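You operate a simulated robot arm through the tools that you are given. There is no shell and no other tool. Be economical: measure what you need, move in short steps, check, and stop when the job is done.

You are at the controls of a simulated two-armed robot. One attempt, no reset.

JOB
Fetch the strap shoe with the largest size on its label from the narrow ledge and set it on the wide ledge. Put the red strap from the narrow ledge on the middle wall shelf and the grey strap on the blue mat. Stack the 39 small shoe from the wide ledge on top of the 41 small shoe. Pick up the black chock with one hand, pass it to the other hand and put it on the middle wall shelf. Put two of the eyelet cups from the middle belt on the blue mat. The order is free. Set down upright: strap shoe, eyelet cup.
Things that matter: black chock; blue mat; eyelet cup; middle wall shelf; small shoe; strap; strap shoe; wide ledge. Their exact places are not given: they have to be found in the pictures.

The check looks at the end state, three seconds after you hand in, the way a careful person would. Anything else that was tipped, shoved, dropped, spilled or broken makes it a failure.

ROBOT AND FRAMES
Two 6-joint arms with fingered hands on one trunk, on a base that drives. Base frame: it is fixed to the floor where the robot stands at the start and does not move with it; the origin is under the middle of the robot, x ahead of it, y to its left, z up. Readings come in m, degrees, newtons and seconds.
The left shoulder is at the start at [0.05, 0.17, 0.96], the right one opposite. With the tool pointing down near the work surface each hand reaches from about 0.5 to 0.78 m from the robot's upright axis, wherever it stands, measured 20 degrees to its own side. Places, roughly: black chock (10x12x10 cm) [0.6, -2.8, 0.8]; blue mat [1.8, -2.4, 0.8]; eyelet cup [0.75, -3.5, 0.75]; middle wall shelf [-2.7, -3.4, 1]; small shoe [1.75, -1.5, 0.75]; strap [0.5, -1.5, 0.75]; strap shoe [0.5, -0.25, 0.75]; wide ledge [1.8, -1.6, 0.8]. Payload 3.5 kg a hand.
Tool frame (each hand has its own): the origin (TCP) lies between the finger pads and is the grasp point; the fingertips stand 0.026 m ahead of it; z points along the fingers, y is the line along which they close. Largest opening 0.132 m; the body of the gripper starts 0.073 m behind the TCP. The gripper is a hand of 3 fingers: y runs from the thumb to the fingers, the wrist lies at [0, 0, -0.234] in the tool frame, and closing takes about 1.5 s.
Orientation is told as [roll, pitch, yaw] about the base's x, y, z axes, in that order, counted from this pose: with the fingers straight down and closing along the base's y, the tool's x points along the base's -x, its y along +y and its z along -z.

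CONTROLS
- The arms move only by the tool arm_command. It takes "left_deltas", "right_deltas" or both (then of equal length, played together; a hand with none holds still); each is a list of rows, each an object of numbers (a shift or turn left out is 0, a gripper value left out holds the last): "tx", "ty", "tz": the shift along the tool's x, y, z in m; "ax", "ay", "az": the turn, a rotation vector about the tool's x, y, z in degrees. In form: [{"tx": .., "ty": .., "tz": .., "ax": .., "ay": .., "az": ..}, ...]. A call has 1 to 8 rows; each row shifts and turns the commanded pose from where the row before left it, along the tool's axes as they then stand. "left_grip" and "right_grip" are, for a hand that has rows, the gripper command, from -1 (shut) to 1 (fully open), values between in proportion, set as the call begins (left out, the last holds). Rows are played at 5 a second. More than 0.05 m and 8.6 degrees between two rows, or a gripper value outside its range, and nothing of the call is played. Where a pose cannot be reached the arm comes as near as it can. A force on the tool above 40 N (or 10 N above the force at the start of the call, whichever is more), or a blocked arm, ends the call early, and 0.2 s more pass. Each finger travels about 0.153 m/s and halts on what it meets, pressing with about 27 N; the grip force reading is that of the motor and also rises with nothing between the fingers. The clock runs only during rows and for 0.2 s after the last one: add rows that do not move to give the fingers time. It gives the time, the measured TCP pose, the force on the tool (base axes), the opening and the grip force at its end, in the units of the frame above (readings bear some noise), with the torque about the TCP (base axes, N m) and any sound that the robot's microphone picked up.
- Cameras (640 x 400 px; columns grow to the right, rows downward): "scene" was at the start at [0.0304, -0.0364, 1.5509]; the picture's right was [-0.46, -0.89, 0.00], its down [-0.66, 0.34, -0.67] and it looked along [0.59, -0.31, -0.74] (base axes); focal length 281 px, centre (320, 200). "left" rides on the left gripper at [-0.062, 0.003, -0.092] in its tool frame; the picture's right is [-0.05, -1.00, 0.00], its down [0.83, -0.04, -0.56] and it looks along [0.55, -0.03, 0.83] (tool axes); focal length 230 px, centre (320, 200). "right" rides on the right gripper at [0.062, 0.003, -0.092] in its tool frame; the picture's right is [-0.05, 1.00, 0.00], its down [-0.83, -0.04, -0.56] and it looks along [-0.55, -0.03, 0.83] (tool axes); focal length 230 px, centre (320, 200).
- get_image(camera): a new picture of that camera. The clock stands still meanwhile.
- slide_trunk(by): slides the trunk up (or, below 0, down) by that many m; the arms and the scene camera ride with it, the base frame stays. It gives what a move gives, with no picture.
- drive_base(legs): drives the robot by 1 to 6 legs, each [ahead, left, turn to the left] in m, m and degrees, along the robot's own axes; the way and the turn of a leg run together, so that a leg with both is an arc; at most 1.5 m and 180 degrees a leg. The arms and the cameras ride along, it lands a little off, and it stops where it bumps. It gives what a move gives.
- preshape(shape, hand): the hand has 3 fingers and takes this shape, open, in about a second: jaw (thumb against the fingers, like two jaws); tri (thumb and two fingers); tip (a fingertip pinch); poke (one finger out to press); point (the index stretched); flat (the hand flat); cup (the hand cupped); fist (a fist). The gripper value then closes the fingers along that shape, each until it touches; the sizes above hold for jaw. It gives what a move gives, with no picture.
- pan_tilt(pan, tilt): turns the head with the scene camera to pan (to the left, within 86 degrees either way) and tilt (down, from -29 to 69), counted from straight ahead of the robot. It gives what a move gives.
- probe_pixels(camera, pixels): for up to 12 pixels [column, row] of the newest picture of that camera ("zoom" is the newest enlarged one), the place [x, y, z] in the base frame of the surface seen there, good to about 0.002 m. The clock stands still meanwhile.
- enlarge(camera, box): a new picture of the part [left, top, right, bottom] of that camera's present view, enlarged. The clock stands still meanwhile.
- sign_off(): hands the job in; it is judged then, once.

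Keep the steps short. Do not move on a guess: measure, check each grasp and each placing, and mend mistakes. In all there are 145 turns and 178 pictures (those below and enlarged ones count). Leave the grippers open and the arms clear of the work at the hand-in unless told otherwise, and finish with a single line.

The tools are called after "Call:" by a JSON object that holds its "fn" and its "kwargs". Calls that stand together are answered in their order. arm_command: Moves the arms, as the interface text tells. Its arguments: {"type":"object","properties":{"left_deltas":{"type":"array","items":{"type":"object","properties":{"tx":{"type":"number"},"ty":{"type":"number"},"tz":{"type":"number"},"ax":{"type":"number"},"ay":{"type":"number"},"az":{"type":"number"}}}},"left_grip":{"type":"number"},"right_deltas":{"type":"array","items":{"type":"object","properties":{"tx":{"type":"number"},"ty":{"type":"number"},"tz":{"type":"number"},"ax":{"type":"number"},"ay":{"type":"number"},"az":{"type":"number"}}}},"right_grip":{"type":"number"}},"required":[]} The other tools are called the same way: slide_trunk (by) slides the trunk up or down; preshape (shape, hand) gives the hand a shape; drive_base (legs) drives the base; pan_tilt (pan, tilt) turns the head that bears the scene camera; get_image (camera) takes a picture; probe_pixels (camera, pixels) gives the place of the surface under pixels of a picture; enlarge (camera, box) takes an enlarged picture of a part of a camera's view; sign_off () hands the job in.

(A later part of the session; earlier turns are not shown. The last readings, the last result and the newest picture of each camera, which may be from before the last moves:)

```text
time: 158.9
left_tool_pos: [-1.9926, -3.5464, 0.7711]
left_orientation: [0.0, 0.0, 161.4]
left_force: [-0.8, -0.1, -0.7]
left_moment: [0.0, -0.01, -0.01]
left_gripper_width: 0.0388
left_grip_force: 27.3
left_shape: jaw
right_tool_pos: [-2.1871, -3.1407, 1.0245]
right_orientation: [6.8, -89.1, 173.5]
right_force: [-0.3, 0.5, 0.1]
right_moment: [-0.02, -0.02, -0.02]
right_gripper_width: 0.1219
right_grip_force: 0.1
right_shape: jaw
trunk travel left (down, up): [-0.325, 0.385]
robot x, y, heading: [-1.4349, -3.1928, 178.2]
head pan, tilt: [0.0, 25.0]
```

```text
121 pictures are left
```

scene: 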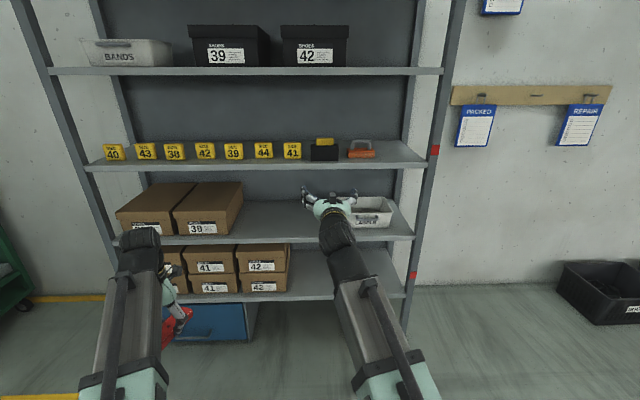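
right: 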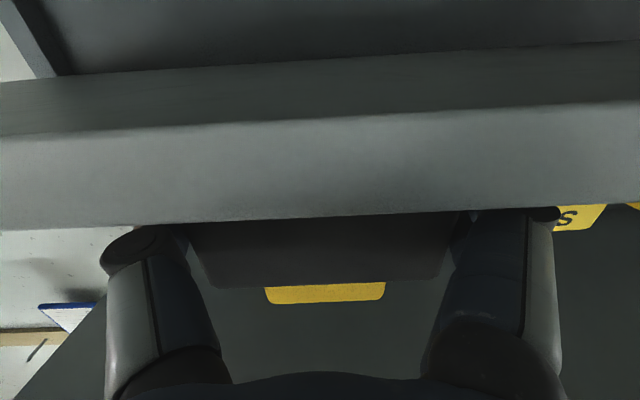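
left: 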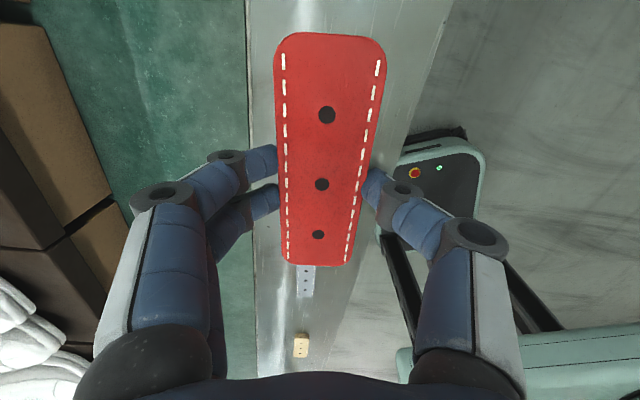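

Chock placed neatly. Now tuck the right hand: lower it and rotate tool-down; raise the trunk 0.2; turn left hand yaw to 180.

Call:
{"fn": "arm_command", "kwargs": {"right_deltas": [{"tx": 0.045}, {"tx": 0.045}, {"tx": 0.045}, {"tx": 0.045, "ay": 8}, {"ay": 8}, {"ay": 8}, {"ay": 8}, {"ay": 8}], "left_deltas": [{"az": -6}, {"az": -6}, {"az": -6.5}, {}, {}, {}, {}, {}]}}

Call:
{"fn": "arm_command", "kwargs": {"right_deltas": [{"ay": 8, "tx": 0.02}, {"ay": 8, "tx": 0.03}, {"ay": 8, "tx": 0.03}, {"ay": 8, "tx": 0.03}, {"ay": 8, "tx": 0.03}, {"ay": 8, "tx": 0.03}, {"ty": -0.04}, {"ty": -0.04}], "right_grip": 1}}

Call:
{"fn": "slide_trunk", "kwargs": {"by": 0.2}}

Call:
{"fn": "get_image", "kwargs": {"camera": "scene"}}

```text
time: 160.7
left_tool_pos: [-1.9928, -3.5456, 0.7716]
left_orientation: [0.1, 0.0, 179.8]
left_force: [0.6, -0.2, -0.1]
left_moment: [0.0, -0.01, -0.01]
left_gripper_width: 0.0389
left_grip_force: 27.6
left_shape: jaw
right_tool_pos: [-2.1841, -3.1401, 0.8443]
right_orientation: [0.1, -48.9, -179.8]
right_force: [0.1, 0.1, 0.7]
right_moment: [0.0, 0.01, -0.01]
right_gripper_width: 0.1222
right_grip_force: 0.1
right_shape: jaw
trunk travel left (down, up): [-0.325, 0.385]
robot x, y, heading: [-1.4393, -3.19, 178.3]
head pan, tilt: [0.0, 25.0]
```

```text
time: 162.5
left_tool_pos: [-1.9928, -3.5456, 0.7718]
left_orientation: [0.1, -0.1, 179.9]
left_force: [-0.1, -0.6, 0.3]
left_moment: [0.02, -0.06, -0.02]
left_gripper_width: 0.0386
left_grip_force: 27.3
left_shape: jaw
right_tool_pos: [-2.0397, -3.0603, 0.7673]
right_orientation: [0.1, -1.2, -179.7]
right_force: [-0.2, -0.7, 0.2]
right_moment: [-0.02, 0.01, 0.0]
right_gripper_width: 0.1321
right_grip_force: 0.1
right_shape: jaw
trunk travel left (down, up): [-0.325, 0.385]
robot x, y, heading: [-1.4357, -3.1905, 178.1]
head pan, tilt: [0.0, 25.0]
```

```text
time: 164.6
left_tool_pos: [-1.9931, -3.5458, 0.9711]
left_orientation: [0.0, 0.0, 179.9]
left_force: [0.2, -0.6, 0.0]
left_moment: [-0.03, 0.03, 0.0]
left_gripper_width: 0.0388
left_grip_force: 26.5
left_shape: jaw
right_tool_pos: [-2.0387, -3.0618, 0.967]
right_orientation: [0.1, -1.2, -179.6]
right_force: [0.0, 0.4, 0.5]
right_moment: [-0.01, 0.01, 0.02]
right_gripper_width: 0.1317
right_grip_force: 0.0
right_shape: jaw
trunk travel left (down, up): [-0.525, 0.185]
robot x, y, heading: [-1.4331, -3.1886, 178.4]
head pan, tilt: [0.0, 25.0]
```

```text
120 pictures are left
```

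scene: 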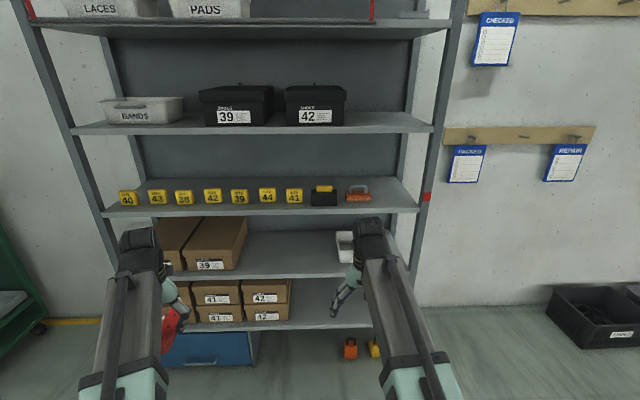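

I measure the free spot right of the clamp.

Call:
{"fn": "enlarge", "kwargs": {"camera": "scene", "box": [300, 150, 460, 250]}}

Call:
{"fn": "probe_pixels", "kwargs": {"camera": "zoom", "pixels": [[188, 190], [278, 195], [350, 220], [420, 235], [455, 240], [490, 235], [470, 190], [430, 200]]}}

Call:
{"fn": "arm_command", "kwargs": {"left_deltas": [{"tz": -0.04}, {"tz": -0.04, "ay": -8}, {"ay": -8, "tx": -0.02}, {"ay": -8, "tx": -0.02}, {"ay": -8}, {"ay": -8}]}}

Call:
{"fn": "get_image", "kwargs": {"camera": "left"}}

```text
4.00 times, centred on (380, 200) of scene
```

zoom: 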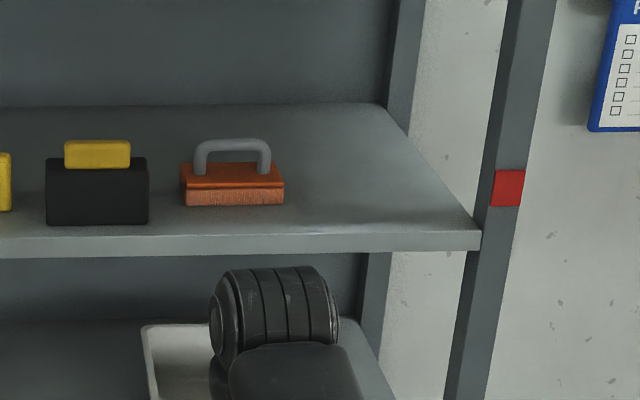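

```text
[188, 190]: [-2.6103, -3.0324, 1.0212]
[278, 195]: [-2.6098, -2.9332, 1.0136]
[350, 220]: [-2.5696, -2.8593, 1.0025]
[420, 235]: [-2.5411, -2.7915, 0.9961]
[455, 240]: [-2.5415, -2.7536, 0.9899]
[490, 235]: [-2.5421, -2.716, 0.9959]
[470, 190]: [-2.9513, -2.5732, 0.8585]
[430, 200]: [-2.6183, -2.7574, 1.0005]
```

```text
time: 166.0
left_tool_pos: [-2.0313, -3.5451, 1.0582]
left_orientation: [-0.1, -40.1, 179.9]
left_force: [0.6, 0.3, -0.2]
left_moment: [-0.03, 0.04, 0.02]
left_gripper_width: 0.039
left_grip_force: 26.5
left_shape: jaw
right_tool_pos: [-2.039, -3.0612, 0.9661]
right_orientation: [0.2, -1.2, -179.7]
right_force: [-0.4, -0.2, -0.7]
right_moment: [0.0, 0.0, 0.05]
right_gripper_width: 0.1322
right_grip_force: 0.0
right_shape: jaw
trunk travel left (down, up): [-0.525, 0.185]
robot x, y, heading: [-1.4337, -3.1925, 177.9]
head pan, tilt: [0.0, 25.0]
```

```text
118 pictures are left
```

left: 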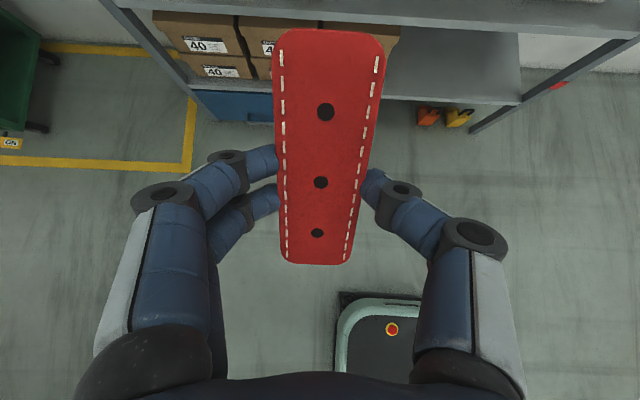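

Free zone y -2.93…-2.735. I aim the strap at y -2.83, x -2.615. Raise left a bit, pull the right hand back, and drive over in stages.

Call:
{"fn": "arm_command", "kwargs": {"left_deltas": [{"tz": -0.027, "tx": -0.0225}, {}], "right_deltas": [{"tx": 0.04}, {"tx": 0.04}]}}

Call:
{"fn": "drive_base", "kwargs": {"legs": [[0, -0.7, 2], [0.4, 0, 0]]}}

Call:
{"fn": "get_image", "kwargs": {"camera": "left"}}

Call:
{"fn": "get_image", "kwargs": {"camera": "scene"}}

```text
time: 166.6
left_tool_pos: [-2.0311, -3.5465, 1.094]
left_orientation: [-0.1, -39.9, 179.7]
left_force: [-0.5, -1.1, -0.7]
left_moment: [-0.02, 0.01, -0.01]
left_gripper_width: 0.0387
left_grip_force: 26.9
left_shape: jaw
right_tool_pos: [-1.9589, -3.0597, 0.9653]
right_orientation: [0.2, -1.2, -179.7]
right_force: [-0.3, 1.2, -0.3]
right_moment: [0.0, 0.01, 0.01]
right_gripper_width: 0.1318
right_grip_force: 0.0
right_shape: jaw
trunk travel left (down, up): [-0.525, 0.185]
robot x, y, heading: [-1.4354, -3.189, 178.1]
head pan, tilt: [0.0, 25.0]
```

```text
time: 172.6
left_tool_pos: [-2.4051, -2.865, 1.094]
left_orientation: [-0.1, -40.0, -177.9]
left_force: [1.0, 0.7, -0.3]
left_moment: [0.0, -0.03, 0.01]
left_gripper_width: 0.0386
left_grip_force: 26.4
left_shape: jaw
right_tool_pos: [-2.3533, -2.3767, 0.9657]
right_orientation: [0.1, -1.1, -177.4]
right_force: [-0.5, -0.4, -1.0]
right_moment: [0.01, 0.02, 0.0]
right_gripper_width: 0.1318
right_grip_force: 0.1
right_shape: jaw
trunk travel left (down, up): [-0.525, 0.185]
robot x, y, heading: [-1.8236, -2.4839, -179.6]
head pan, tilt: [0.0, 25.0]
```

```text
117 pictures are left
```

left: 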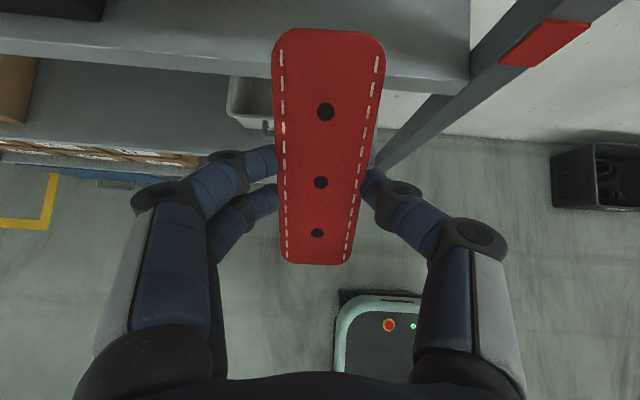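

```text
116 pictures are left
```

scene: 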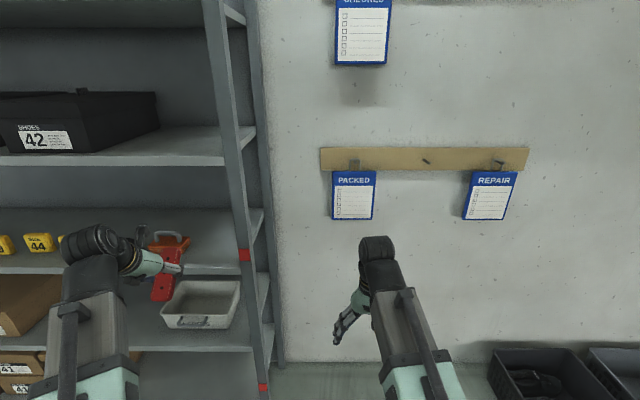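

Clear. I shift right 0.035 and go ahead 0.21 so the strap is over the shelf.

Call:
{"fn": "drive_base", "kwargs": {"legs": [[0, -0.035, 0], [0.205, 0, 0]]}}

Call:
{"fn": "get_image", "kwargs": {"camera": "left"}}

Call:
{"fn": "get_image", "kwargs": {"camera": "scene"}}

```text
time: 174.7
left_tool_pos: [-2.6093, -2.8297, 1.0928]
left_orientation: [0.0, -39.8, -177.9]
left_force: [0.1, 0.5, -1.6]
left_moment: [0.01, -0.02, -0.01]
left_gripper_width: 0.0391
left_grip_force: 26.5
left_shape: jaw
right_tool_pos: [-2.556, -2.3399, 0.9647]
right_orientation: [0.0, -1.1, -177.5]
right_force: [0.1, -0.6, 0.5]
right_moment: [-0.03, -0.02, -0.01]
right_gripper_width: 0.1319
right_grip_force: 0.0
right_shape: jaw
trunk travel left (down, up): [-0.525, 0.185]
robot x, y, heading: [-2.0262, -2.4503, -179.6]
head pan, tilt: [0.0, 25.0]
```

```text
115 pictures are left
```

left: 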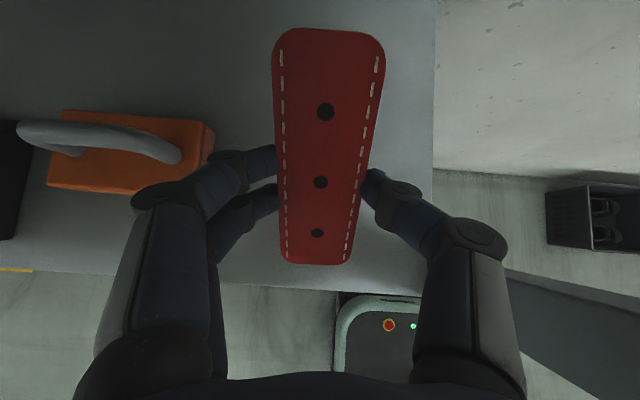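

```text
114 pictures are left
```

scene: 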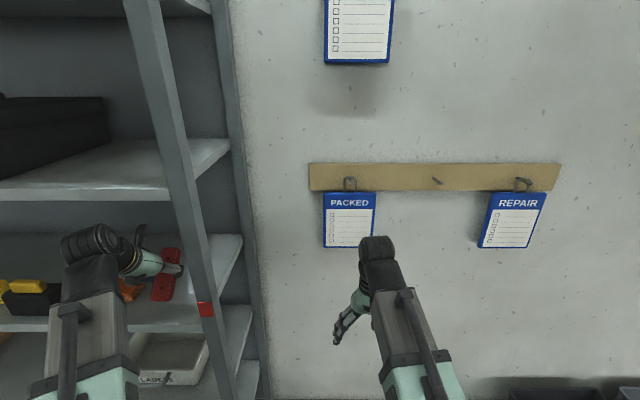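

I check strap height points and clearance to the clamp.

Call:
{"fn": "probe_pixels", "kwargs": {"camera": "left", "pixels": [[315, 258], [328, 40], [200, 190], [212, 155], [180, 190], [435, 100], [430, 200], [470, 235]]}}

```text
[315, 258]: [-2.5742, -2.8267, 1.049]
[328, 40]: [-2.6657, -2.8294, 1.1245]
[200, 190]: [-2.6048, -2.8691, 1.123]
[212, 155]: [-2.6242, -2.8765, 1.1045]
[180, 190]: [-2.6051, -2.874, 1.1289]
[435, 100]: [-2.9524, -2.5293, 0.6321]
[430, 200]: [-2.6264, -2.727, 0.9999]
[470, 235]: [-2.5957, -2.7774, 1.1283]
```

Near end is ~0.036 above the shelf. I lower until it touches.

Call:
{"fn": "arm_command", "kwargs": {"left_deltas": [{"tz": 0.0153, "tx": 0.0128}, {"tz": 0.0092, "tx": 0.0077}, {"tz": 0.0046, "tx": 0.0039}, {}]}}

Call:
{"fn": "arm_command", "kwargs": {"left_deltas": [{"tz": 0.0038, "tx": 0.0032}, {"tz": 0.0038, "tx": 0.0032}, {"tz": 0.0038, "tx": 0.0032}, {}]}}

Call:
{"fn": "get_image", "kwargs": {"camera": "left"}}

```text
time: 175.7
left_tool_pos: [-2.6074, -2.8282, 1.0572]
left_orientation: [0.0, -40.0, -177.9]
left_force: [-2.9, -0.6, 5.6]
left_moment: [0.0, -0.09, -0.03]
left_gripper_width: 0.039
left_grip_force: 26.9
left_shape: jaw
right_tool_pos: [-2.555, -2.3408, 0.9655]
right_orientation: [-0.1, -1.2, -177.5]
right_force: [0.6, -0.8, 0.2]
right_moment: [0.02, 0.01, -0.05]
right_gripper_width: 0.1319
right_grip_force: 0.0
right_shape: jaw
trunk travel left (down, up): [-0.525, 0.185]
robot x, y, heading: [-2.0269, -2.4523, -179.9]
head pan, tilt: [0.0, 25.0]
```

```text
time: 176.7
left_tool_pos: [-2.6085, -2.8283, 1.0411]
left_orientation: [-0.1, -40.1, -178.0]
left_force: [-4.2, -0.5, 8.1]
left_moment: [-0.02, -0.22, 0.0]
left_gripper_width: 0.039
left_grip_force: 27.1
left_shape: jaw
right_tool_pos: [-2.556, -2.3393, 0.9656]
right_orientation: [0.2, -1.2, -177.5]
right_force: [0.1, -0.4, -0.4]
right_moment: [0.01, -0.02, -0.01]
right_gripper_width: 0.1319
right_grip_force: 0.0
right_shape: jaw
trunk travel left (down, up): [-0.525, 0.185]
robot x, y, heading: [-2.0246, -2.4511, -179.8]
head pan, tilt: [0.0, 25.0]
```

```text
113 pictures are left
```

left: 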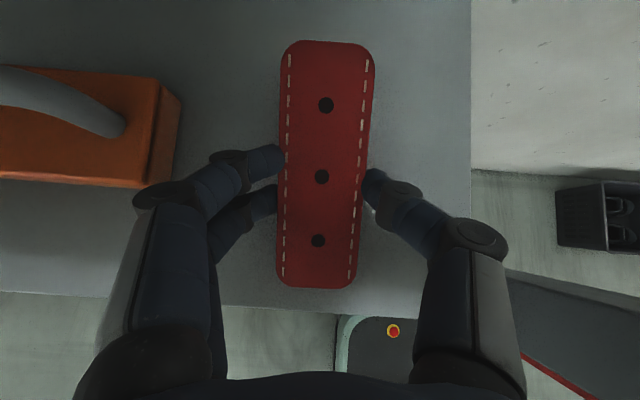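

The strap is rotating flat in the grip with only 8 N. I go 6 mm lower and check its ends.

Call:
{"fn": "arm_command", "kwargs": {"left_deltas": [{"tz": 0.0023, "tx": 0.0019}, {"tz": 0.0023, "tx": 0.0019}, {}]}}

Call:
{"fn": "get_image", "kwargs": {"camera": "left"}}

Call:
{"fn": "probe_pixels", "kwargs": {"camera": "left", "pixels": [[315, 283], [328, 50], [265, 160], [262, 205], [378, 190]]}}

```text
time: 177.5
left_tool_pos: [-2.6072, -2.8309, 1.0353]
left_orientation: [0.0, -40.0, -177.9]
left_force: [-1.1, 0.0, 5.6]
left_moment: [-0.03, -0.28, 0.01]
left_gripper_width: 0.0394
left_grip_force: 26.9
left_shape: jaw
right_tool_pos: [-2.5559, -2.3412, 0.9653]
right_orientation: [0.2, -1.2, -177.5]
right_force: [0.2, -0.2, 0.0]
right_moment: [0.0, 0.0, 0.03]
right_gripper_width: 0.1319
right_grip_force: 0.1
right_shape: jaw
trunk travel left (down, up): [-0.525, 0.185]
robot x, y, heading: [-2.0242, -2.4506, -179.5]
head pan, tilt: [0.0, 25.0]
```

```text
112 pictures are left
```

left: 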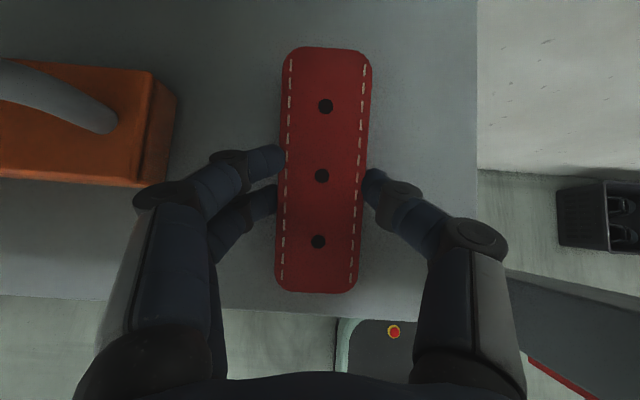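

```text
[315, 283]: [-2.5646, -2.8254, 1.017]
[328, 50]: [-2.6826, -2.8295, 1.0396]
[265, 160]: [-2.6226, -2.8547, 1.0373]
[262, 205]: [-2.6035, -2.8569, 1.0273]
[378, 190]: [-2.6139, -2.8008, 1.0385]
```

Almost flat (far end 2 cm up). I release with a small opening and retreat.

Call:
{"fn": "arm_command", "kwargs": {"left_deltas": [{}, {}, {}, {}, {"tz": -0.03}, {"tz": -0.04}], "left_grip": 0.1}}

Call:
{"fn": "get_image", "kwargs": {"camera": "left"}}

```text
time: 178.9
left_tool_pos: [-2.5622, -2.8257, 1.0891]
left_orientation: [-0.1, -40.0, -177.9]
left_force: [-0.4, 0.2, -0.4]
left_moment: [-0.07, 0.04, 0.0]
left_gripper_width: 0.072
left_grip_force: 0.0
left_shape: jaw
right_tool_pos: [-2.5559, -2.3404, 0.9646]
right_orientation: [0.1, -1.3, -177.5]
right_force: [-0.4, -1.1, 0.8]
right_moment: [0.0, 0.03, 0.0]
right_gripper_width: 0.132
right_grip_force: 0.0
right_shape: jaw
trunk travel left (down, up): [-0.525, 0.185]
robot x, y, heading: [-2.0252, -2.4515, -179.8]
head pan, tilt: [0.0, 25.0]
```

```text
111 pictures are left
```

left: 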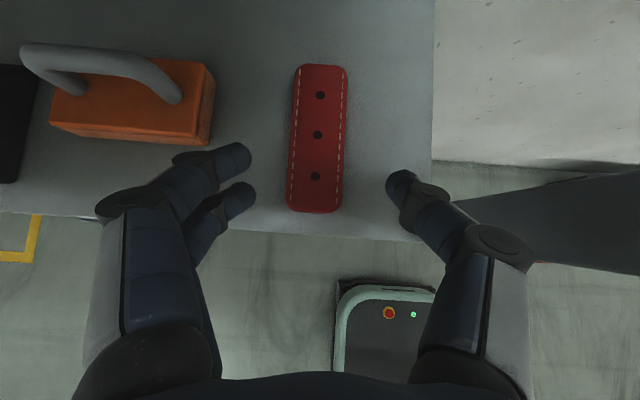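

Red strap lies flat on the middle shelf. I level the left hand back to tool-down while backing off, then drive to the grey strap.

Call:
{"fn": "drive_base", "kwargs": {"legs": [[-0.6, 0, 0]]}}

Call:
{"fn": "arm_command", "kwargs": {"left_deltas": [{"ay": 8}, {"ay": 8}, {"ay": 8}, {"ay": 8}, {"ay": 8}, {"ty": -0.04}, {"ty": -0.04}], "left_grip": 1}}

Call:
{"fn": "drive_base", "kwargs": {"legs": [[0, 0, -90], [0, 0, -90], [0, 1.25, 0], [1.4, 0, 0]]}}

Call:
{"fn": "get_image", "kwargs": {"camera": "right"}}

```text
time: 182.3
left_tool_pos: [-1.959, -2.8211, 1.0903]
left_orientation: [0.0, -40.0, -178.1]
left_force: [0.4, -0.5, -0.4]
left_moment: [-0.01, 0.02, -0.01]
left_gripper_width: 0.072
left_grip_force: 0.0
left_shape: jaw
right_tool_pos: [-1.9497, -2.3361, 0.9659]
right_orientation: [0.0, -1.2, -177.8]
right_force: [0.7, -0.4, 0.4]
right_moment: [0.02, 0.05, -0.02]
right_gripper_width: 0.1317
right_grip_force: 0.0
right_shape: jaw
trunk travel left (down, up): [-0.525, 0.185]
robot x, y, heading: [-1.4236, -2.4484, -179.8]
head pan, tilt: [0.0, 25.0]
```

```text
time: 183.9
left_tool_pos: [-1.9795, -2.7462, 1.0544]
left_orientation: [0.1, -0.4, -178.1]
left_force: [-0.7, 0.9, 0.4]
left_moment: [0.01, 0.0, 0.0]
left_gripper_width: 0.1316
left_grip_force: 0.0
left_shape: jaw
left hand out of reach, approached as far as the arm can: row 5, 6, 7
right_tool_pos: [-1.9502, -2.3362, 0.9667]
right_orientation: [0.1, -1.1, -177.8]
right_force: [0.5, -0.2, 0.4]
right_moment: [-0.01, 0.04, -0.01]
right_gripper_width: 0.1319
right_grip_force: 0.0
right_shape: jaw
trunk travel left (down, up): [-0.525, 0.185]
robot x, y, heading: [-1.4231, -2.449, -180.0]
head pan, tilt: [0.0, 25.0]
```

```text
time: 204.5
left_tool_pos: [0.5618, -0.9281, 1.0552]
left_orientation: [0.2, -0.4, 0.7]
left_force: [-0.8, -0.6, 0.6]
left_moment: [0.01, -0.02, -0.01]
left_gripper_width: 0.132
left_grip_force: 0.1
left_shape: jaw
right_tool_pos: [0.5252, -1.3373, 0.9654]
right_orientation: [0.1, -1.1, 1.2]
right_force: [-0.2, 0.5, 0.3]
right_moment: [-0.02, -0.01, -0.03]
right_gripper_width: 0.1319
right_grip_force: 0.0
right_shape: jaw
trunk travel left (down, up): [-0.525, 0.185]
robot x, y, heading: [-0.0068, -1.2163, -1.0]
head pan, tilt: [0.0, 25.0]
```

```text
110 pictures are left
```

right: 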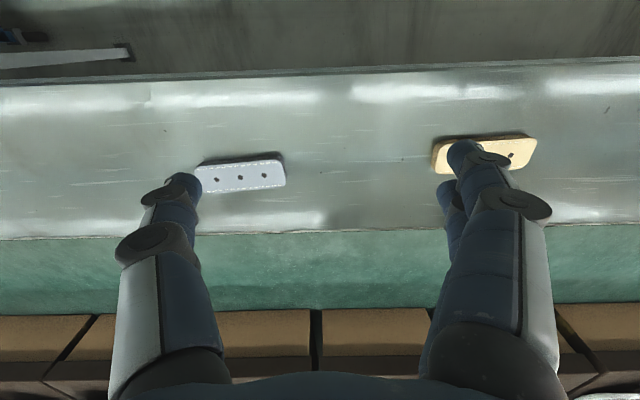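

Call:
{"fn": "probe_pixels", "kwargs": {"camera": "right", "pixels": [[282, 175], [200, 182], [240, 165], [242, 190], [240, 178], [270, 162], [275, 186]]}}

```text
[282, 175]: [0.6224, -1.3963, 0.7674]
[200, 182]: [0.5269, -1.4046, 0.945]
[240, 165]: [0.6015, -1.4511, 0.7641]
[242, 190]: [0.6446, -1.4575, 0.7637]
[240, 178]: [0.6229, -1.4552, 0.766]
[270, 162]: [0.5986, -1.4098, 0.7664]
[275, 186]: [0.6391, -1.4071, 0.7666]
```

Grey strap centre ≈(0.622,-1.456), axis ≈-85°. I rotate the right hand to close across its width.

Call:
{"fn": "arm_command", "kwargs": {"right_deltas": [{"az": -8}, {"az": -8}, {"az": -8}, {"az": -8}, {"az": -8}, {"az": -8}, {"az": -8}, {"az": -8}]}}

Call:
{"fn": "arm_command", "kwargs": {"right_deltas": [{"az": -8}, {"az": -8}, {"az": -8}, {"az": -6}]}}

Call:
{"fn": "get_image", "kwargs": {"camera": "right"}}

```text
time: 206.3
left_tool_pos: [0.5626, -0.9281, 1.0553]
left_orientation: [0.0, -0.4, 0.9]
left_force: [0.0, 0.4, 0.9]
left_moment: [-0.04, 0.0, 0.01]
left_gripper_width: 0.1322
left_grip_force: 0.1
left_shape: jaw
right_tool_pos: [0.5251, -1.3386, 0.9652]
right_orientation: [-1.1, -0.6, 65.4]
right_force: [1.0, -0.4, 0.3]
right_moment: [-0.01, 0.0, 0.01]
right_gripper_width: 0.132
right_grip_force: 0.1
right_shape: jaw
trunk travel left (down, up): [-0.525, 0.185]
robot x, y, heading: [-0.0032, -1.2154, -1.0]
head pan, tilt: [0.0, 25.0]
```

```text
time: 207.3
left_tool_pos: [0.5624, -0.9285, 1.0565]
left_orientation: [-0.1, -0.5, 0.8]
left_force: [-0.5, -0.7, 0.2]
left_moment: [0.02, -0.03, 0.01]
left_gripper_width: 0.1319
left_grip_force: 0.0
left_shape: jaw
right_tool_pos: [0.5193, -1.2905, 0.9655]
right_orientation: [-1.1, 0.2, 94.1]
right_force: [-0.6, 0.7, -0.3]
right_moment: [-0.02, 0.0, -0.01]
right_gripper_width: 0.1319
right_grip_force: 0.0
right_shape: jaw
right hand out of reach, approached as far as the arm can: row 3, 4
trunk travel left (down, up): [-0.525, 0.185]
robot x, y, heading: [0.0004, -1.2129, -1.0]
head pan, tilt: [0.0, 25.0]
```

```text
109 pictures are left
```

right: 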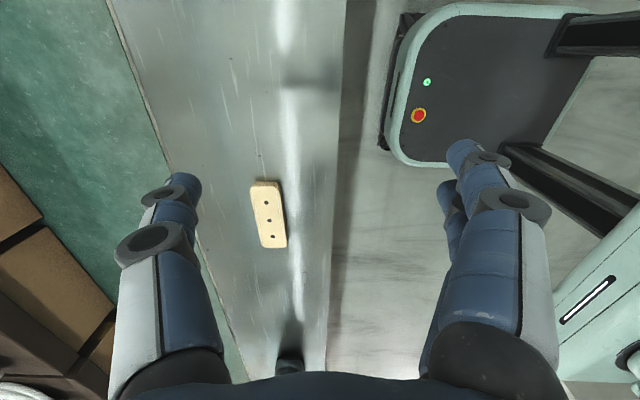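

I move over the strap and look.

Call:
{"fn": "arm_command", "kwargs": {"right_deltas": [{"tx": 0.0433, "ty": -0.0228}, {"tx": 0.0433, "ty": -0.0228}, {"tx": 0.0433, "ty": -0.0228}, {"tx": 0.0433, "ty": -0.0228}, {"tz": 0.04}]}}

Call:
{"fn": "get_image", "kwargs": {"camera": "right"}}

```text
time: 208.5
left_tool_pos: [0.5614, -0.9267, 1.0561]
left_orientation: [0.1, -0.4, 0.9]
left_force: [-0.3, 0.5, 0.0]
left_moment: [-0.01, -0.01, 0.01]
left_gripper_width: 0.1319
left_grip_force: 0.0
left_shape: jaw
right_tool_pos: [0.5938, -1.2676, 0.9234]
right_orientation: [-1.1, 0.1, 94.7]
right_force: [-0.4, 1.2, 0.4]
right_moment: [0.01, 0.0, 0.0]
right_gripper_width: 0.1318
right_grip_force: 0.1
right_shape: jaw
right hand out of reach, approached as far as the arm can: row 1, 2, 3, 4, 5
trunk travel left (down, up): [-0.525, 0.185]
robot x, y, heading: [0.0007, -1.2174, -1.2]
head pan, tilt: [0.0, 25.0]
```

```text
108 pictures are left
```

right: 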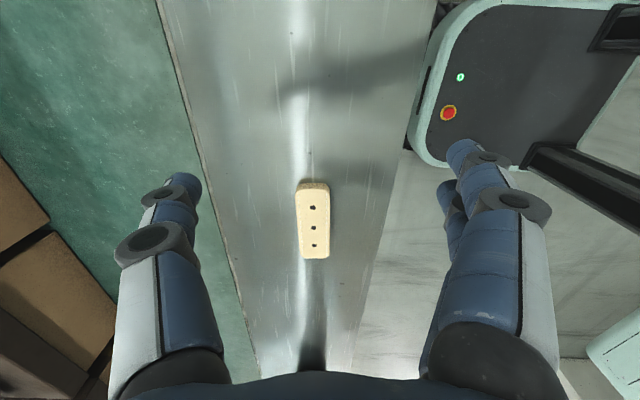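

The wrist limit blocks that yaw there. I shift and turn the base 30° left so the strap comes in better, then counter-rotate the hand.

Call:
{"fn": "drive_base", "kwargs": {"legs": [[0, -0.33, 0], [0, 0, 30]]}}

Call:
{"fn": "arm_command", "kwargs": {"right_deltas": [{"az": 7.5}, {"az": 7.5}, {"az": 7.5}, {"az": 7}]}}

Call:
{"fn": "get_image", "kwargs": {"camera": "right"}}

```text
time: 212.1
left_tool_pos: [0.3397, -1.0177, 1.0551]
left_orientation: [0.1, -0.5, 30.7]
left_force: [-0.4, 0.0, 0.4]
left_moment: [0.01, 0.0, 0.0]
left_gripper_width: 0.1318
left_grip_force: 0.1
left_shape: jaw
right_tool_pos: [0.5359, -1.2972, 0.9241]
right_orientation: [-1.2, 0.2, 124.5]
right_force: [-1.0, -0.5, -0.8]
right_moment: [0.04, 0.01, -0.03]
right_gripper_width: 0.1318
right_grip_force: 0.0
right_shape: jaw
trunk travel left (down, up): [-0.525, 0.185]
robot x, y, heading: [-0.0063, -1.5485, 29.0]
head pan, tilt: [0.0, 25.0]
```

```text
time: 213.1
left_tool_pos: [0.3413, -1.0183, 1.057]
left_orientation: [0.2, -0.3, 30.6]
left_force: [0.6, -0.4, 0.0]
left_moment: [0.04, 0.01, -0.02]
left_gripper_width: 0.1318
left_grip_force: 0.1
left_shape: jaw
right_tool_pos: [0.5349, -1.2979, 0.9234]
right_orientation: [-1.1, -0.5, 94.9]
right_force: [0.0, 0.1, 0.0]
right_moment: [0.0, 0.03, -0.01]
right_gripper_width: 0.1319
right_grip_force: 0.1
right_shape: jaw
trunk travel left (down, up): [-0.525, 0.185]
robot x, y, heading: [-0.0046, -1.5483, 28.9]
head pan, tilt: [0.0, 25.0]
```

```text
107 pictures are left
```

right: 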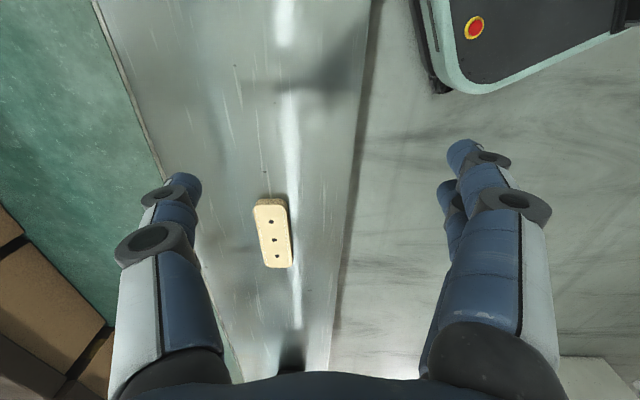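

Call:
{"fn": "arm_command", "kwargs": {"right_deltas": [{"tx": 0.0412, "ty": -0.0183}, {"tx": 0.0412, "ty": -0.0183}, {"tx": 0.0412, "ty": -0.0183}, {"tx": 0.0412, "ty": -0.0183}]}}

Call:
{"fn": "get_image", "kwargs": {"camera": "right"}}

Call:
{"fn": "probe_pixels", "kwargs": {"camera": "right", "pixels": [[300, 115], [320, 115], [340, 115], [320, 80], [320, 150], [320, 100]]}}

```text
time: 214.1
left_tool_pos: [0.3391, -1.0183, 1.0565]
left_orientation: [0.0, -0.4, 30.6]
left_force: [-0.9, -0.1, -0.1]
left_moment: [0.0, 0.0, 0.0]
left_gripper_width: 0.1321
left_grip_force: 0.1
left_shape: jaw
right_tool_pos: [0.6205, -1.4561, 0.9248]
right_orientation: [-1.0, -0.5, 95.0]
right_force: [-0.6, -0.7, -0.1]
right_moment: [-0.03, 0.02, -0.03]
right_gripper_width: 0.1319
right_grip_force: 0.0
right_shape: jaw
trunk travel left (down, up): [-0.525, 0.185]
robot x, y, heading: [-0.0079, -1.5482, 28.8]
head pan, tilt: [0.0, 25.0]
```

```text
106 pictures are left
```

right: 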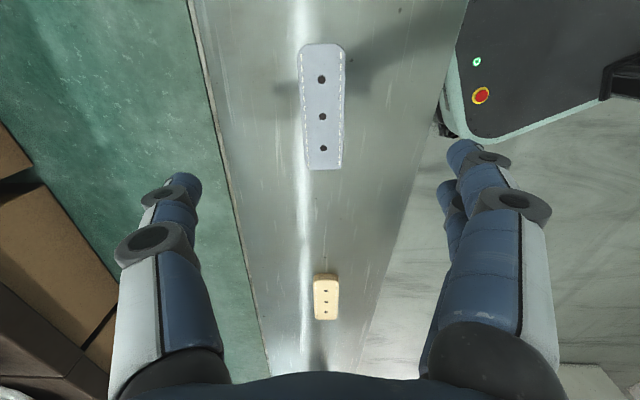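

```text
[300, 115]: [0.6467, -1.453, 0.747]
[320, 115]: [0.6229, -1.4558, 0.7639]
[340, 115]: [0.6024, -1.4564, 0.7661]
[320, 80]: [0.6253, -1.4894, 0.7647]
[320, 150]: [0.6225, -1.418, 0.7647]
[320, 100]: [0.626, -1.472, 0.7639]
```

Aligned. I descend, close and lift.

Call:
{"fn": "arm_command", "kwargs": {"right_deltas": [{"tz": 0.045, "ty": -0.002}, {"tz": 0.045}, {"tz": 0.04}, {"tz": 0.0165}, {}]}}

Call:
{"fn": "arm_command", "kwargs": {"right_deltas": [{}, {}, {}, {}, {}, {}, {}], "right_grip": -1}}

Call:
{"fn": "arm_command", "kwargs": {"right_deltas": [{"tz": -0.02}, {"tz": -0.045}, {"tz": -0.045}, {"tz": -0.045}, {"tz": -0.04}]}}

Call:
{"fn": "get_image", "kwargs": {"camera": "right"}}

```text
time: 215.3
left_tool_pos: [0.3393, -1.0175, 1.055]
left_orientation: [0.1, -0.4, 30.7]
left_force: [-0.1, -0.3, -0.7]
left_moment: [-0.02, 0.01, 0.01]
left_gripper_width: 0.132
left_grip_force: 0.1
left_shape: jaw
right_tool_pos: [0.6267, -1.453, 0.7783]
right_orientation: [-1.2, -0.5, 95.1]
right_force: [-0.2, 0.5, -0.4]
right_moment: [0.0, 0.0, 0.03]
right_gripper_width: 0.1318
right_grip_force: 0.1
right_shape: jaw
trunk travel left (down, up): [-0.525, 0.185]
robot x, y, heading: [-0.0083, -1.5454, 28.8]
head pan, tilt: [0.0, 25.0]
```

```text
time: 216.9
left_tool_pos: [0.3405, -1.0172, 1.0564]
left_orientation: [0.1, -0.4, 30.5]
left_force: [-0.7, -0.1, -0.1]
left_moment: [-0.01, -0.02, 0.01]
left_gripper_width: 0.1319
left_grip_force: 0.0
left_shape: jaw
right_tool_pos: [0.6266, -1.4527, 0.779]
right_orientation: [-1.1, -0.5, 95.0]
right_force: [0.2, -0.6, -0.4]
right_moment: [-0.04, -0.02, 0.01]
right_gripper_width: 0.0399
right_grip_force: 27.8
right_shape: jaw
trunk travel left (down, up): [-0.525, 0.185]
robot x, y, heading: [-0.0063, -1.5479, 28.9]
head pan, tilt: [0.0, 25.0]
```

```text
time: 218.1
left_tool_pos: [0.3391, -1.0183, 1.0565]
left_orientation: [0.0, -0.4, 30.5]
left_force: [-1.0, 0.6, 0.1]
left_moment: [0.04, 0.02, -0.04]
left_gripper_width: 0.1319
left_grip_force: 0.1
left_shape: jaw
right_tool_pos: [0.6218, -1.4569, 0.9727]
right_orientation: [-1.2, -0.5, 95.0]
right_force: [0.3, -0.4, -1.2]
right_moment: [0.01, -0.02, 0.01]
right_gripper_width: 0.0396
right_grip_force: 26.4
right_shape: jaw
trunk travel left (down, up): [-0.525, 0.185]
robot x, y, heading: [-0.0059, -1.5475, 28.7]
head pan, tilt: [0.0, 25.0]
```

```text
105 pictures are left
```

right: 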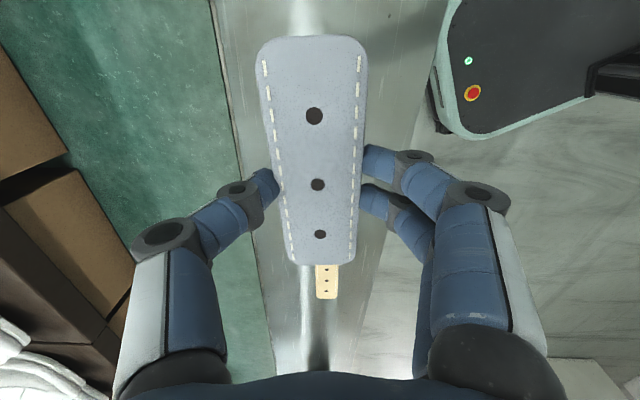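

Grey strap held. Now drive to the dark shoe, heading -30° so the left hand suits it.

Call:
{"fn": "drive_base", "kwargs": {"legs": [[0, 0, -29], [0, 1.2, 0], [0, 0, -30]]}}

Call:
{"fn": "arm_command", "kwargs": {"left_deltas": [{"az": 8}, {"az": 8}, {"az": 8}, {"az": 8}, {"az": 8}, {"az": 8}, {"az": 7}]}}

Call:
{"fn": "get_image", "kwargs": {"camera": "left"}}

Call:
{"fn": "pan_tilt", "kwargs": {"pan": 10, "tilt": 55}}

Call:
{"fn": "get_image", "kwargs": {"camera": "scene"}}

```text
time: 227.1
left_tool_pos: [0.6132, -0.3636, 1.0544]
left_orientation: [0.1, -0.3, -27.4]
left_force: [-0.7, 0.1, 0.4]
left_moment: [0.01, -0.01, 0.02]
left_gripper_width: 0.1317
left_grip_force: 0.0
left_shape: jaw
right_tool_pos: [0.3903, -0.8366, 0.9736]
right_orientation: [-1.1, -0.6, 36.9]
right_force: [0.7, -0.4, -0.4]
right_moment: [-0.01, 0.01, -0.01]
right_gripper_width: 0.0398
right_grip_force: 27.1
right_shape: jaw
trunk travel left (down, up): [-0.525, 0.185]
robot x, y, heading: [-0.0213, -0.3501, -29.1]
head pan, tilt: [0.0, 25.0]
```

```text
time: 228.7
left_tool_pos: [0.613, -0.3638, 1.0569]
left_orientation: [0.3, -0.1, -82.7]
left_force: [0.4, 0.5, 0.3]
left_moment: [0.0, -0.02, 0.05]
left_gripper_width: 0.1318
left_grip_force: 0.0
left_shape: jaw
right_tool_pos: [0.3906, -0.8369, 0.9715]
right_orientation: [-1.1, -0.5, 36.9]
right_force: [1.1, -0.2, -0.9]
right_moment: [0.03, 0.02, -0.01]
right_gripper_width: 0.0394
right_grip_force: 27.2
right_shape: jaw
trunk travel left (down, up): [-0.525, 0.185]
robot x, y, heading: [-0.0176, -0.3478, -29.2]
head pan, tilt: [0.0, 25.0]
```

```text
104 pictures are left
```

left: 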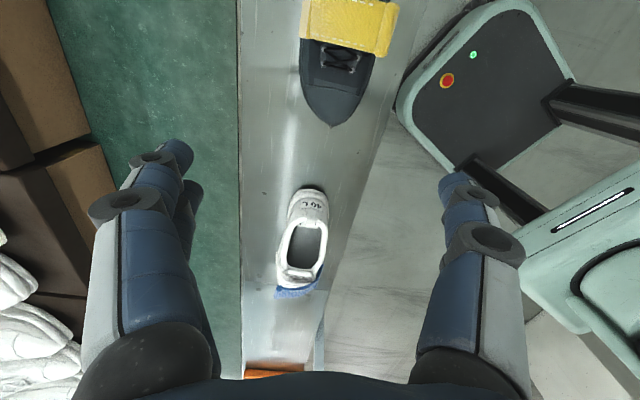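

```text
time: 229.6
left_tool_pos: [0.6145, -0.3639, 1.056]
left_orientation: [0.4, -0.1, -82.4]
left_force: [-0.1, -0.6, 0.9]
left_moment: [-0.02, 0.02, 0.0]
left_gripper_width: 0.132
left_grip_force: 0.1
left_shape: jaw
right_tool_pos: [0.39, -0.8357, 0.9725]
right_orientation: [-1.1, -0.5, 36.8]
right_force: [-0.8, -0.5, -0.6]
right_moment: [0.01, 0.02, 0.0]
right_gripper_width: 0.0394
right_grip_force: 26.9
right_shape: jaw
trunk travel left (down, up): [-0.525, 0.185]
robot x, y, heading: [-0.0193, -0.3464, -29.3]
head pan, tilt: [10.0, 55.0]
```

```text
103 pictures are left
```

scene: 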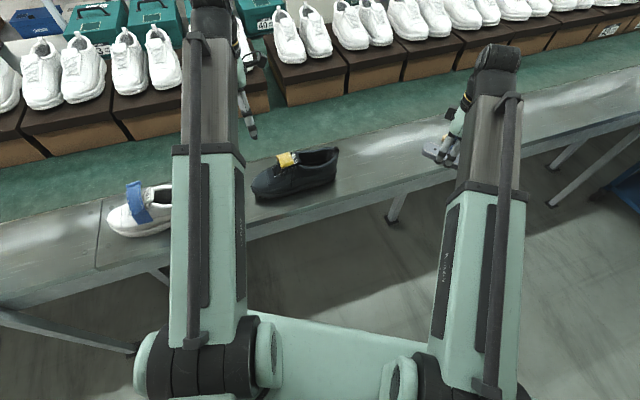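

I measure the shoe's outline.

Call:
{"fn": "enlarge", "kwargs": {"camera": "scene", "box": [240, 130, 350, 210]}}

Call:
{"fn": "probe_pixels", "kwargs": {"camera": "zoom", "pixels": [[565, 110], [545, 220], [85, 340], [330, 310], [440, 270], [480, 140], [400, 150], [350, 240], [150, 290], [560, 170], [250, 180], [300, 130]]}}

```text
5.00 times, centred on (295, 170) of scene
```

zoom: 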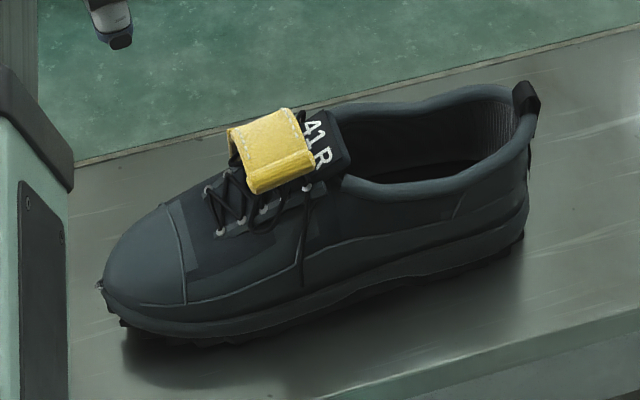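

```text
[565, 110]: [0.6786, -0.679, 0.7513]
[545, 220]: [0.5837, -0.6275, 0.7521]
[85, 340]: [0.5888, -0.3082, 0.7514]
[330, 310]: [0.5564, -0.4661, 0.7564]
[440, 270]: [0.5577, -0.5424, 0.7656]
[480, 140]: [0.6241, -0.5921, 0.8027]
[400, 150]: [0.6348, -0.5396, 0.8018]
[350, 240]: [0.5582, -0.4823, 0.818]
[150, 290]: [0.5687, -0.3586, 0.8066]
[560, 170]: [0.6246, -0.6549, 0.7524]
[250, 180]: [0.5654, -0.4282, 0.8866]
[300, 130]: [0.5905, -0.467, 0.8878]
```

I move the left hand over the rear part of the shoe and look.

Call:
{"fn": "arm_command", "kwargs": {"left_deltas": [{"tx": -0.042, "ty": -0.0085}, {"tx": -0.042, "ty": -0.0085}, {"tx": -0.042, "ty": -0.0085}, {"tx": -0.042, "ty": -0.0085}]}}

Call:
{"fn": "get_image", "kwargs": {"camera": "left"}}

```text
time: 230.6
left_tool_pos: [0.6029, -0.5337, 1.0545]
left_orientation: [0.3, -0.1, -82.4]
left_force: [-0.8, 0.0, -0.1]
left_moment: [0.01, 0.03, 0.0]
left_gripper_width: 0.132
left_grip_force: 0.0
left_shape: jaw
right_tool_pos: [0.3907, -0.8365, 0.9721]
right_orientation: [-1.1, -0.5, 37.0]
right_force: [0.6, 0.1, 0.2]
right_moment: [-0.01, -0.02, -0.02]
right_gripper_width: 0.0398
right_grip_force: 26.8
right_shape: jaw
trunk travel left (down, up): [-0.525, 0.185]
robot x, y, heading: [-0.0173, -0.3521, -29.1]
head pan, tilt: [10.0, 55.0]
```

```text
101 pictures are left
```

left: 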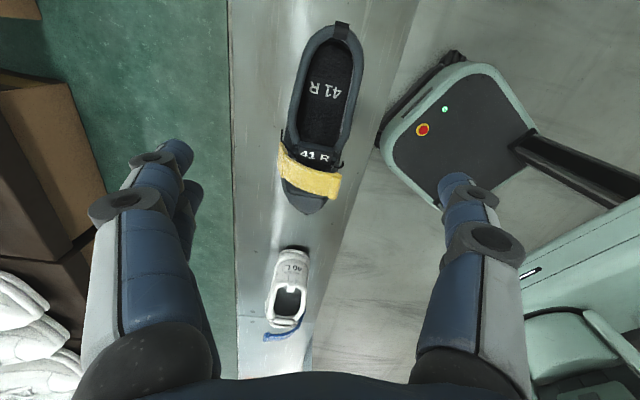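

Call:
{"fn": "probe_pixels", "kwargs": {"camera": "left", "pixels": [[343, 22], [303, 55], [360, 70], [290, 115], [353, 120], [306, 60], [296, 90], [357, 95], [288, 145], [340, 155], [338, 180], [282, 160]]}}

```text
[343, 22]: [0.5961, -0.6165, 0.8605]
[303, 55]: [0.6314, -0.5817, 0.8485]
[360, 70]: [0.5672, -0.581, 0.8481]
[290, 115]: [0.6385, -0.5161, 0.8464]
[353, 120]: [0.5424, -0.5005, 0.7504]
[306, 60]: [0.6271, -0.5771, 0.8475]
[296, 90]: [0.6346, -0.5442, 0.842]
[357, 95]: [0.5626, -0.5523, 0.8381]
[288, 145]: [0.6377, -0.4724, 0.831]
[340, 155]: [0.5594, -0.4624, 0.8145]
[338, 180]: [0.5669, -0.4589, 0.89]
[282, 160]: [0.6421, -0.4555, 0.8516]
```

Collar centre at (0.599, y -0.54), shoe axis along y. I align yaw to -90 and descend to z 0.805.

Call:
{"fn": "arm_command", "kwargs": {"left_deltas": [{"az": 7.5, "ty": -0.004}, {"tx": -0.004, "tz": 0.045}, {"tz": 0.045}, {"tz": 0.045}, {"tz": 0.04}, {"tz": 0.04}, {"tz": 0.035}]}}

Call:
{"fn": "get_image", "kwargs": {"camera": "left"}}

```text
time: 232.2
left_tool_pos: [0.6005, -0.539, 0.8053]
left_orientation: [0.4, -0.2, -90.0]
left_force: [-1.8, -0.1, 5.8]
left_moment: [-0.01, 0.16, 0.04]
left_gripper_width: 0.1318
left_grip_force: 0.1
left_shape: jaw
right_tool_pos: [0.3907, -0.8363, 0.9738]
right_orientation: [-1.1, -0.5, 36.9]
right_force: [0.0, -0.6, -0.9]
right_moment: [0.01, -0.01, -0.05]
right_gripper_width: 0.0395
right_grip_force: 26.8
right_shape: jaw
trunk travel left (down, up): [-0.525, 0.185]
robot x, y, heading: [-0.0203, -0.3477, -29.4]
head pan, tilt: [10.0, 55.0]
```

```text
100 pictures are left
```

left: 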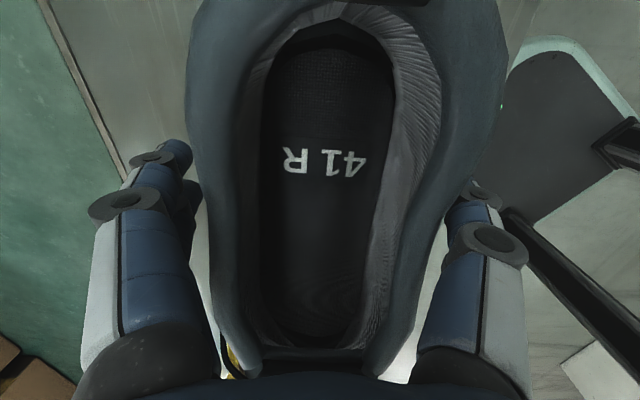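

A light touch (6 N), likely palm on the tongue. I raise 10 mm, move 12 mm heelward, and close.

Call:
{"fn": "arm_command", "kwargs": {"left_deltas": [{"tz": -0.01}, {"tx": -0.012}, {}]}}

Call:
{"fn": "arm_command", "kwargs": {"left_deltas": [{}, {}, {}, {}, {}, {}], "left_grip": -1}}

Call:
{"fn": "get_image", "kwargs": {"camera": "left"}}

Call:
{"fn": "get_image", "kwargs": {"camera": "scene"}}

```text
time: 233.0
left_tool_pos: [0.5998, -0.552, 0.816]
left_orientation: [0.4, -0.1, -89.9]
left_force: [-1.4, -0.2, 0.3]
left_moment: [0.03, -0.02, -0.02]
left_gripper_width: 0.1316
left_grip_force: 0.1
left_shape: jaw
right_tool_pos: [0.3901, -0.837, 0.9724]
right_orientation: [-1.1, -0.5, 36.9]
right_force: [-0.1, 0.4, 0.1]
right_moment: [0.01, -0.02, -0.01]
right_gripper_width: 0.0394
right_grip_force: 27.0
right_shape: jaw
trunk travel left (down, up): [-0.525, 0.185]
robot x, y, heading: [-0.0164, -0.3513, -29.3]
head pan, tilt: [10.0, 55.0]
```

```text
time: 234.4
left_tool_pos: [0.6008, -0.5507, 0.8158]
left_orientation: [0.4, -0.1, -90.0]
left_force: [-0.3, -1.0, 0.3]
left_moment: [-0.03, -0.02, 0.06]
left_gripper_width: 0.0812
left_grip_force: 26.9
left_shape: jaw
right_tool_pos: [0.3904, -0.8364, 0.9726]
right_orientation: [-1.0, -0.4, 36.9]
right_force: [-0.3, 0.4, -0.6]
right_moment: [0.02, 0.01, 0.03]
right_gripper_width: 0.0395
right_grip_force: 27.2
right_shape: jaw
trunk travel left (down, up): [-0.525, 0.185]
robot x, y, heading: [-0.0164, -0.3514, -29.3]
head pan, tilt: [10.0, 55.0]
```

```text
99 pictures are left
```

left: 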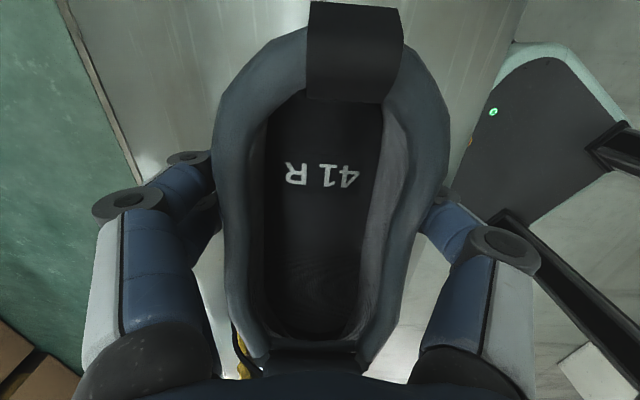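

```text
98 pictures are left
```

scene: 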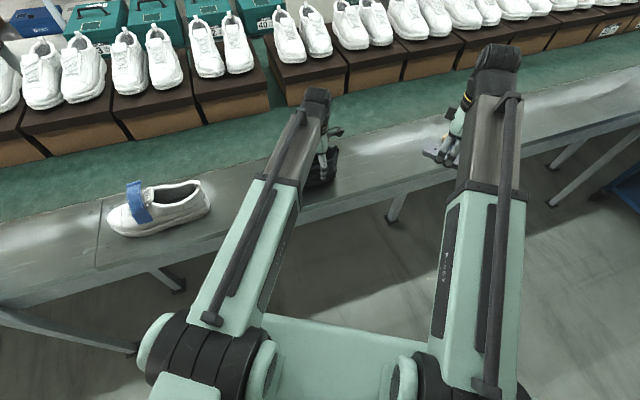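

Gripped at 0.081 m. I lift slowly and check.

Call:
{"fn": "arm_command", "kwargs": {"left_deltas": [{"tz": -0.015}, {"tz": -0.03}, {"tz": -0.04}, {"tz": -0.04}, {"tz": -0.04}, {"tz": -0.02}]}}

Call:
{"fn": "get_image", "kwargs": {"camera": "left"}}

Call:
{"fn": "get_image", "kwargs": {"camera": "scene"}}

```text
time: 235.8
left_tool_pos: [0.5966, -0.5534, 1.0021]
left_orientation: [0.4, -0.1, -89.9]
left_force: [0.6, 0.0, -4.1]
left_moment: [-0.3, -0.02, -0.03]
left_gripper_width: 0.0811
left_grip_force: 27.5
left_shape: jaw
right_tool_pos: [0.3915, -0.8357, 0.9722]
right_orientation: [-1.2, -0.5, 37.1]
right_force: [0.3, 1.5, -0.2]
right_moment: [0.02, 0.02, -0.02]
right_gripper_width: 0.0393
right_grip_force: 26.8
right_shape: jaw
trunk travel left (down, up): [-0.525, 0.185]
robot x, y, heading: [-0.0173, -0.3517, -29.3]
head pan, tilt: [10.0, 55.0]
```

```text
97 pictures are left
```

left: 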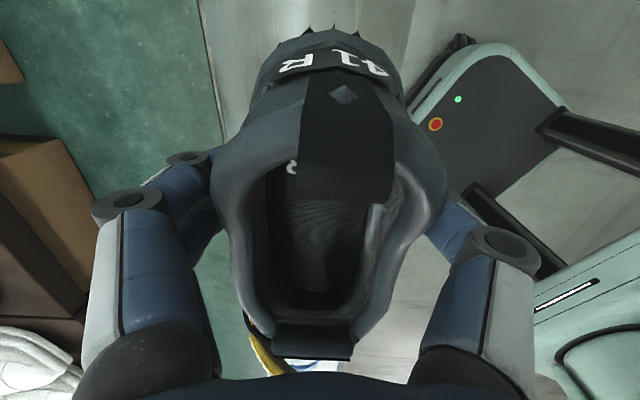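

```text
96 pictures are left
```

scene: 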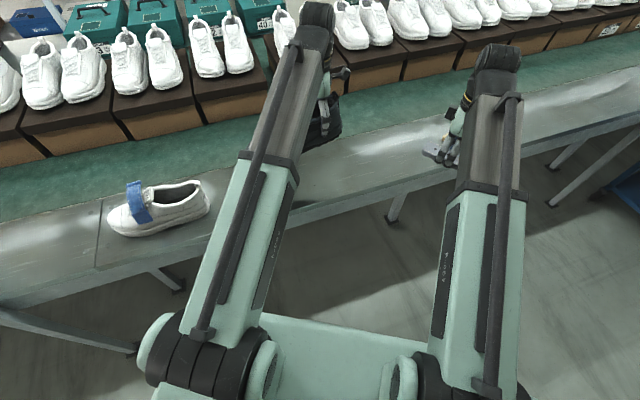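

The shoe pitched toe-down in the grip: I held it too far back. I set it back down on the ledge slowly and will regrip nearer its balance point (y≈-0.48).

Call:
{"fn": "arm_command", "kwargs": {"left_deltas": [{"tz": 0.03}, {"tz": 0.03}, {"tz": 0.02}, {"tz": 0.02}, {"tz": 0.015}]}}

Call:
{"fn": "get_image", "kwargs": {"camera": "left"}}

```text
time: 237.0
left_tool_pos: [0.5989, -0.5506, 0.884]
left_orientation: [0.5, -0.2, -89.9]
left_force: [0.1, -0.3, -3.7]
left_moment: [-0.29, 0.01, -0.01]
left_gripper_width: 0.081
left_grip_force: 27.4
left_shape: jaw
right_tool_pos: [0.3919, -0.836, 0.9734]
right_orientation: [-1.0, -0.5, 36.9]
right_force: [0.0, 0.5, -1.2]
right_moment: [0.0, 0.0, 0.0]
right_gripper_width: 0.0393
right_grip_force: 27.4
right_shape: jaw
trunk travel left (down, up): [-0.525, 0.185]
robot x, y, heading: [-0.0165, -0.3482, -29.3]
head pan, tilt: [10.0, 55.0]
```

```text
95 pictures are left
```

left: 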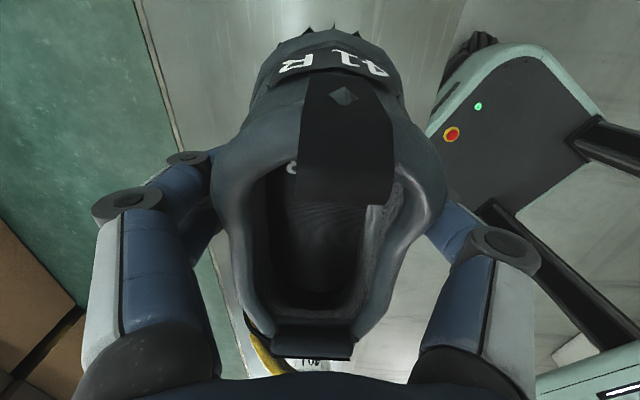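

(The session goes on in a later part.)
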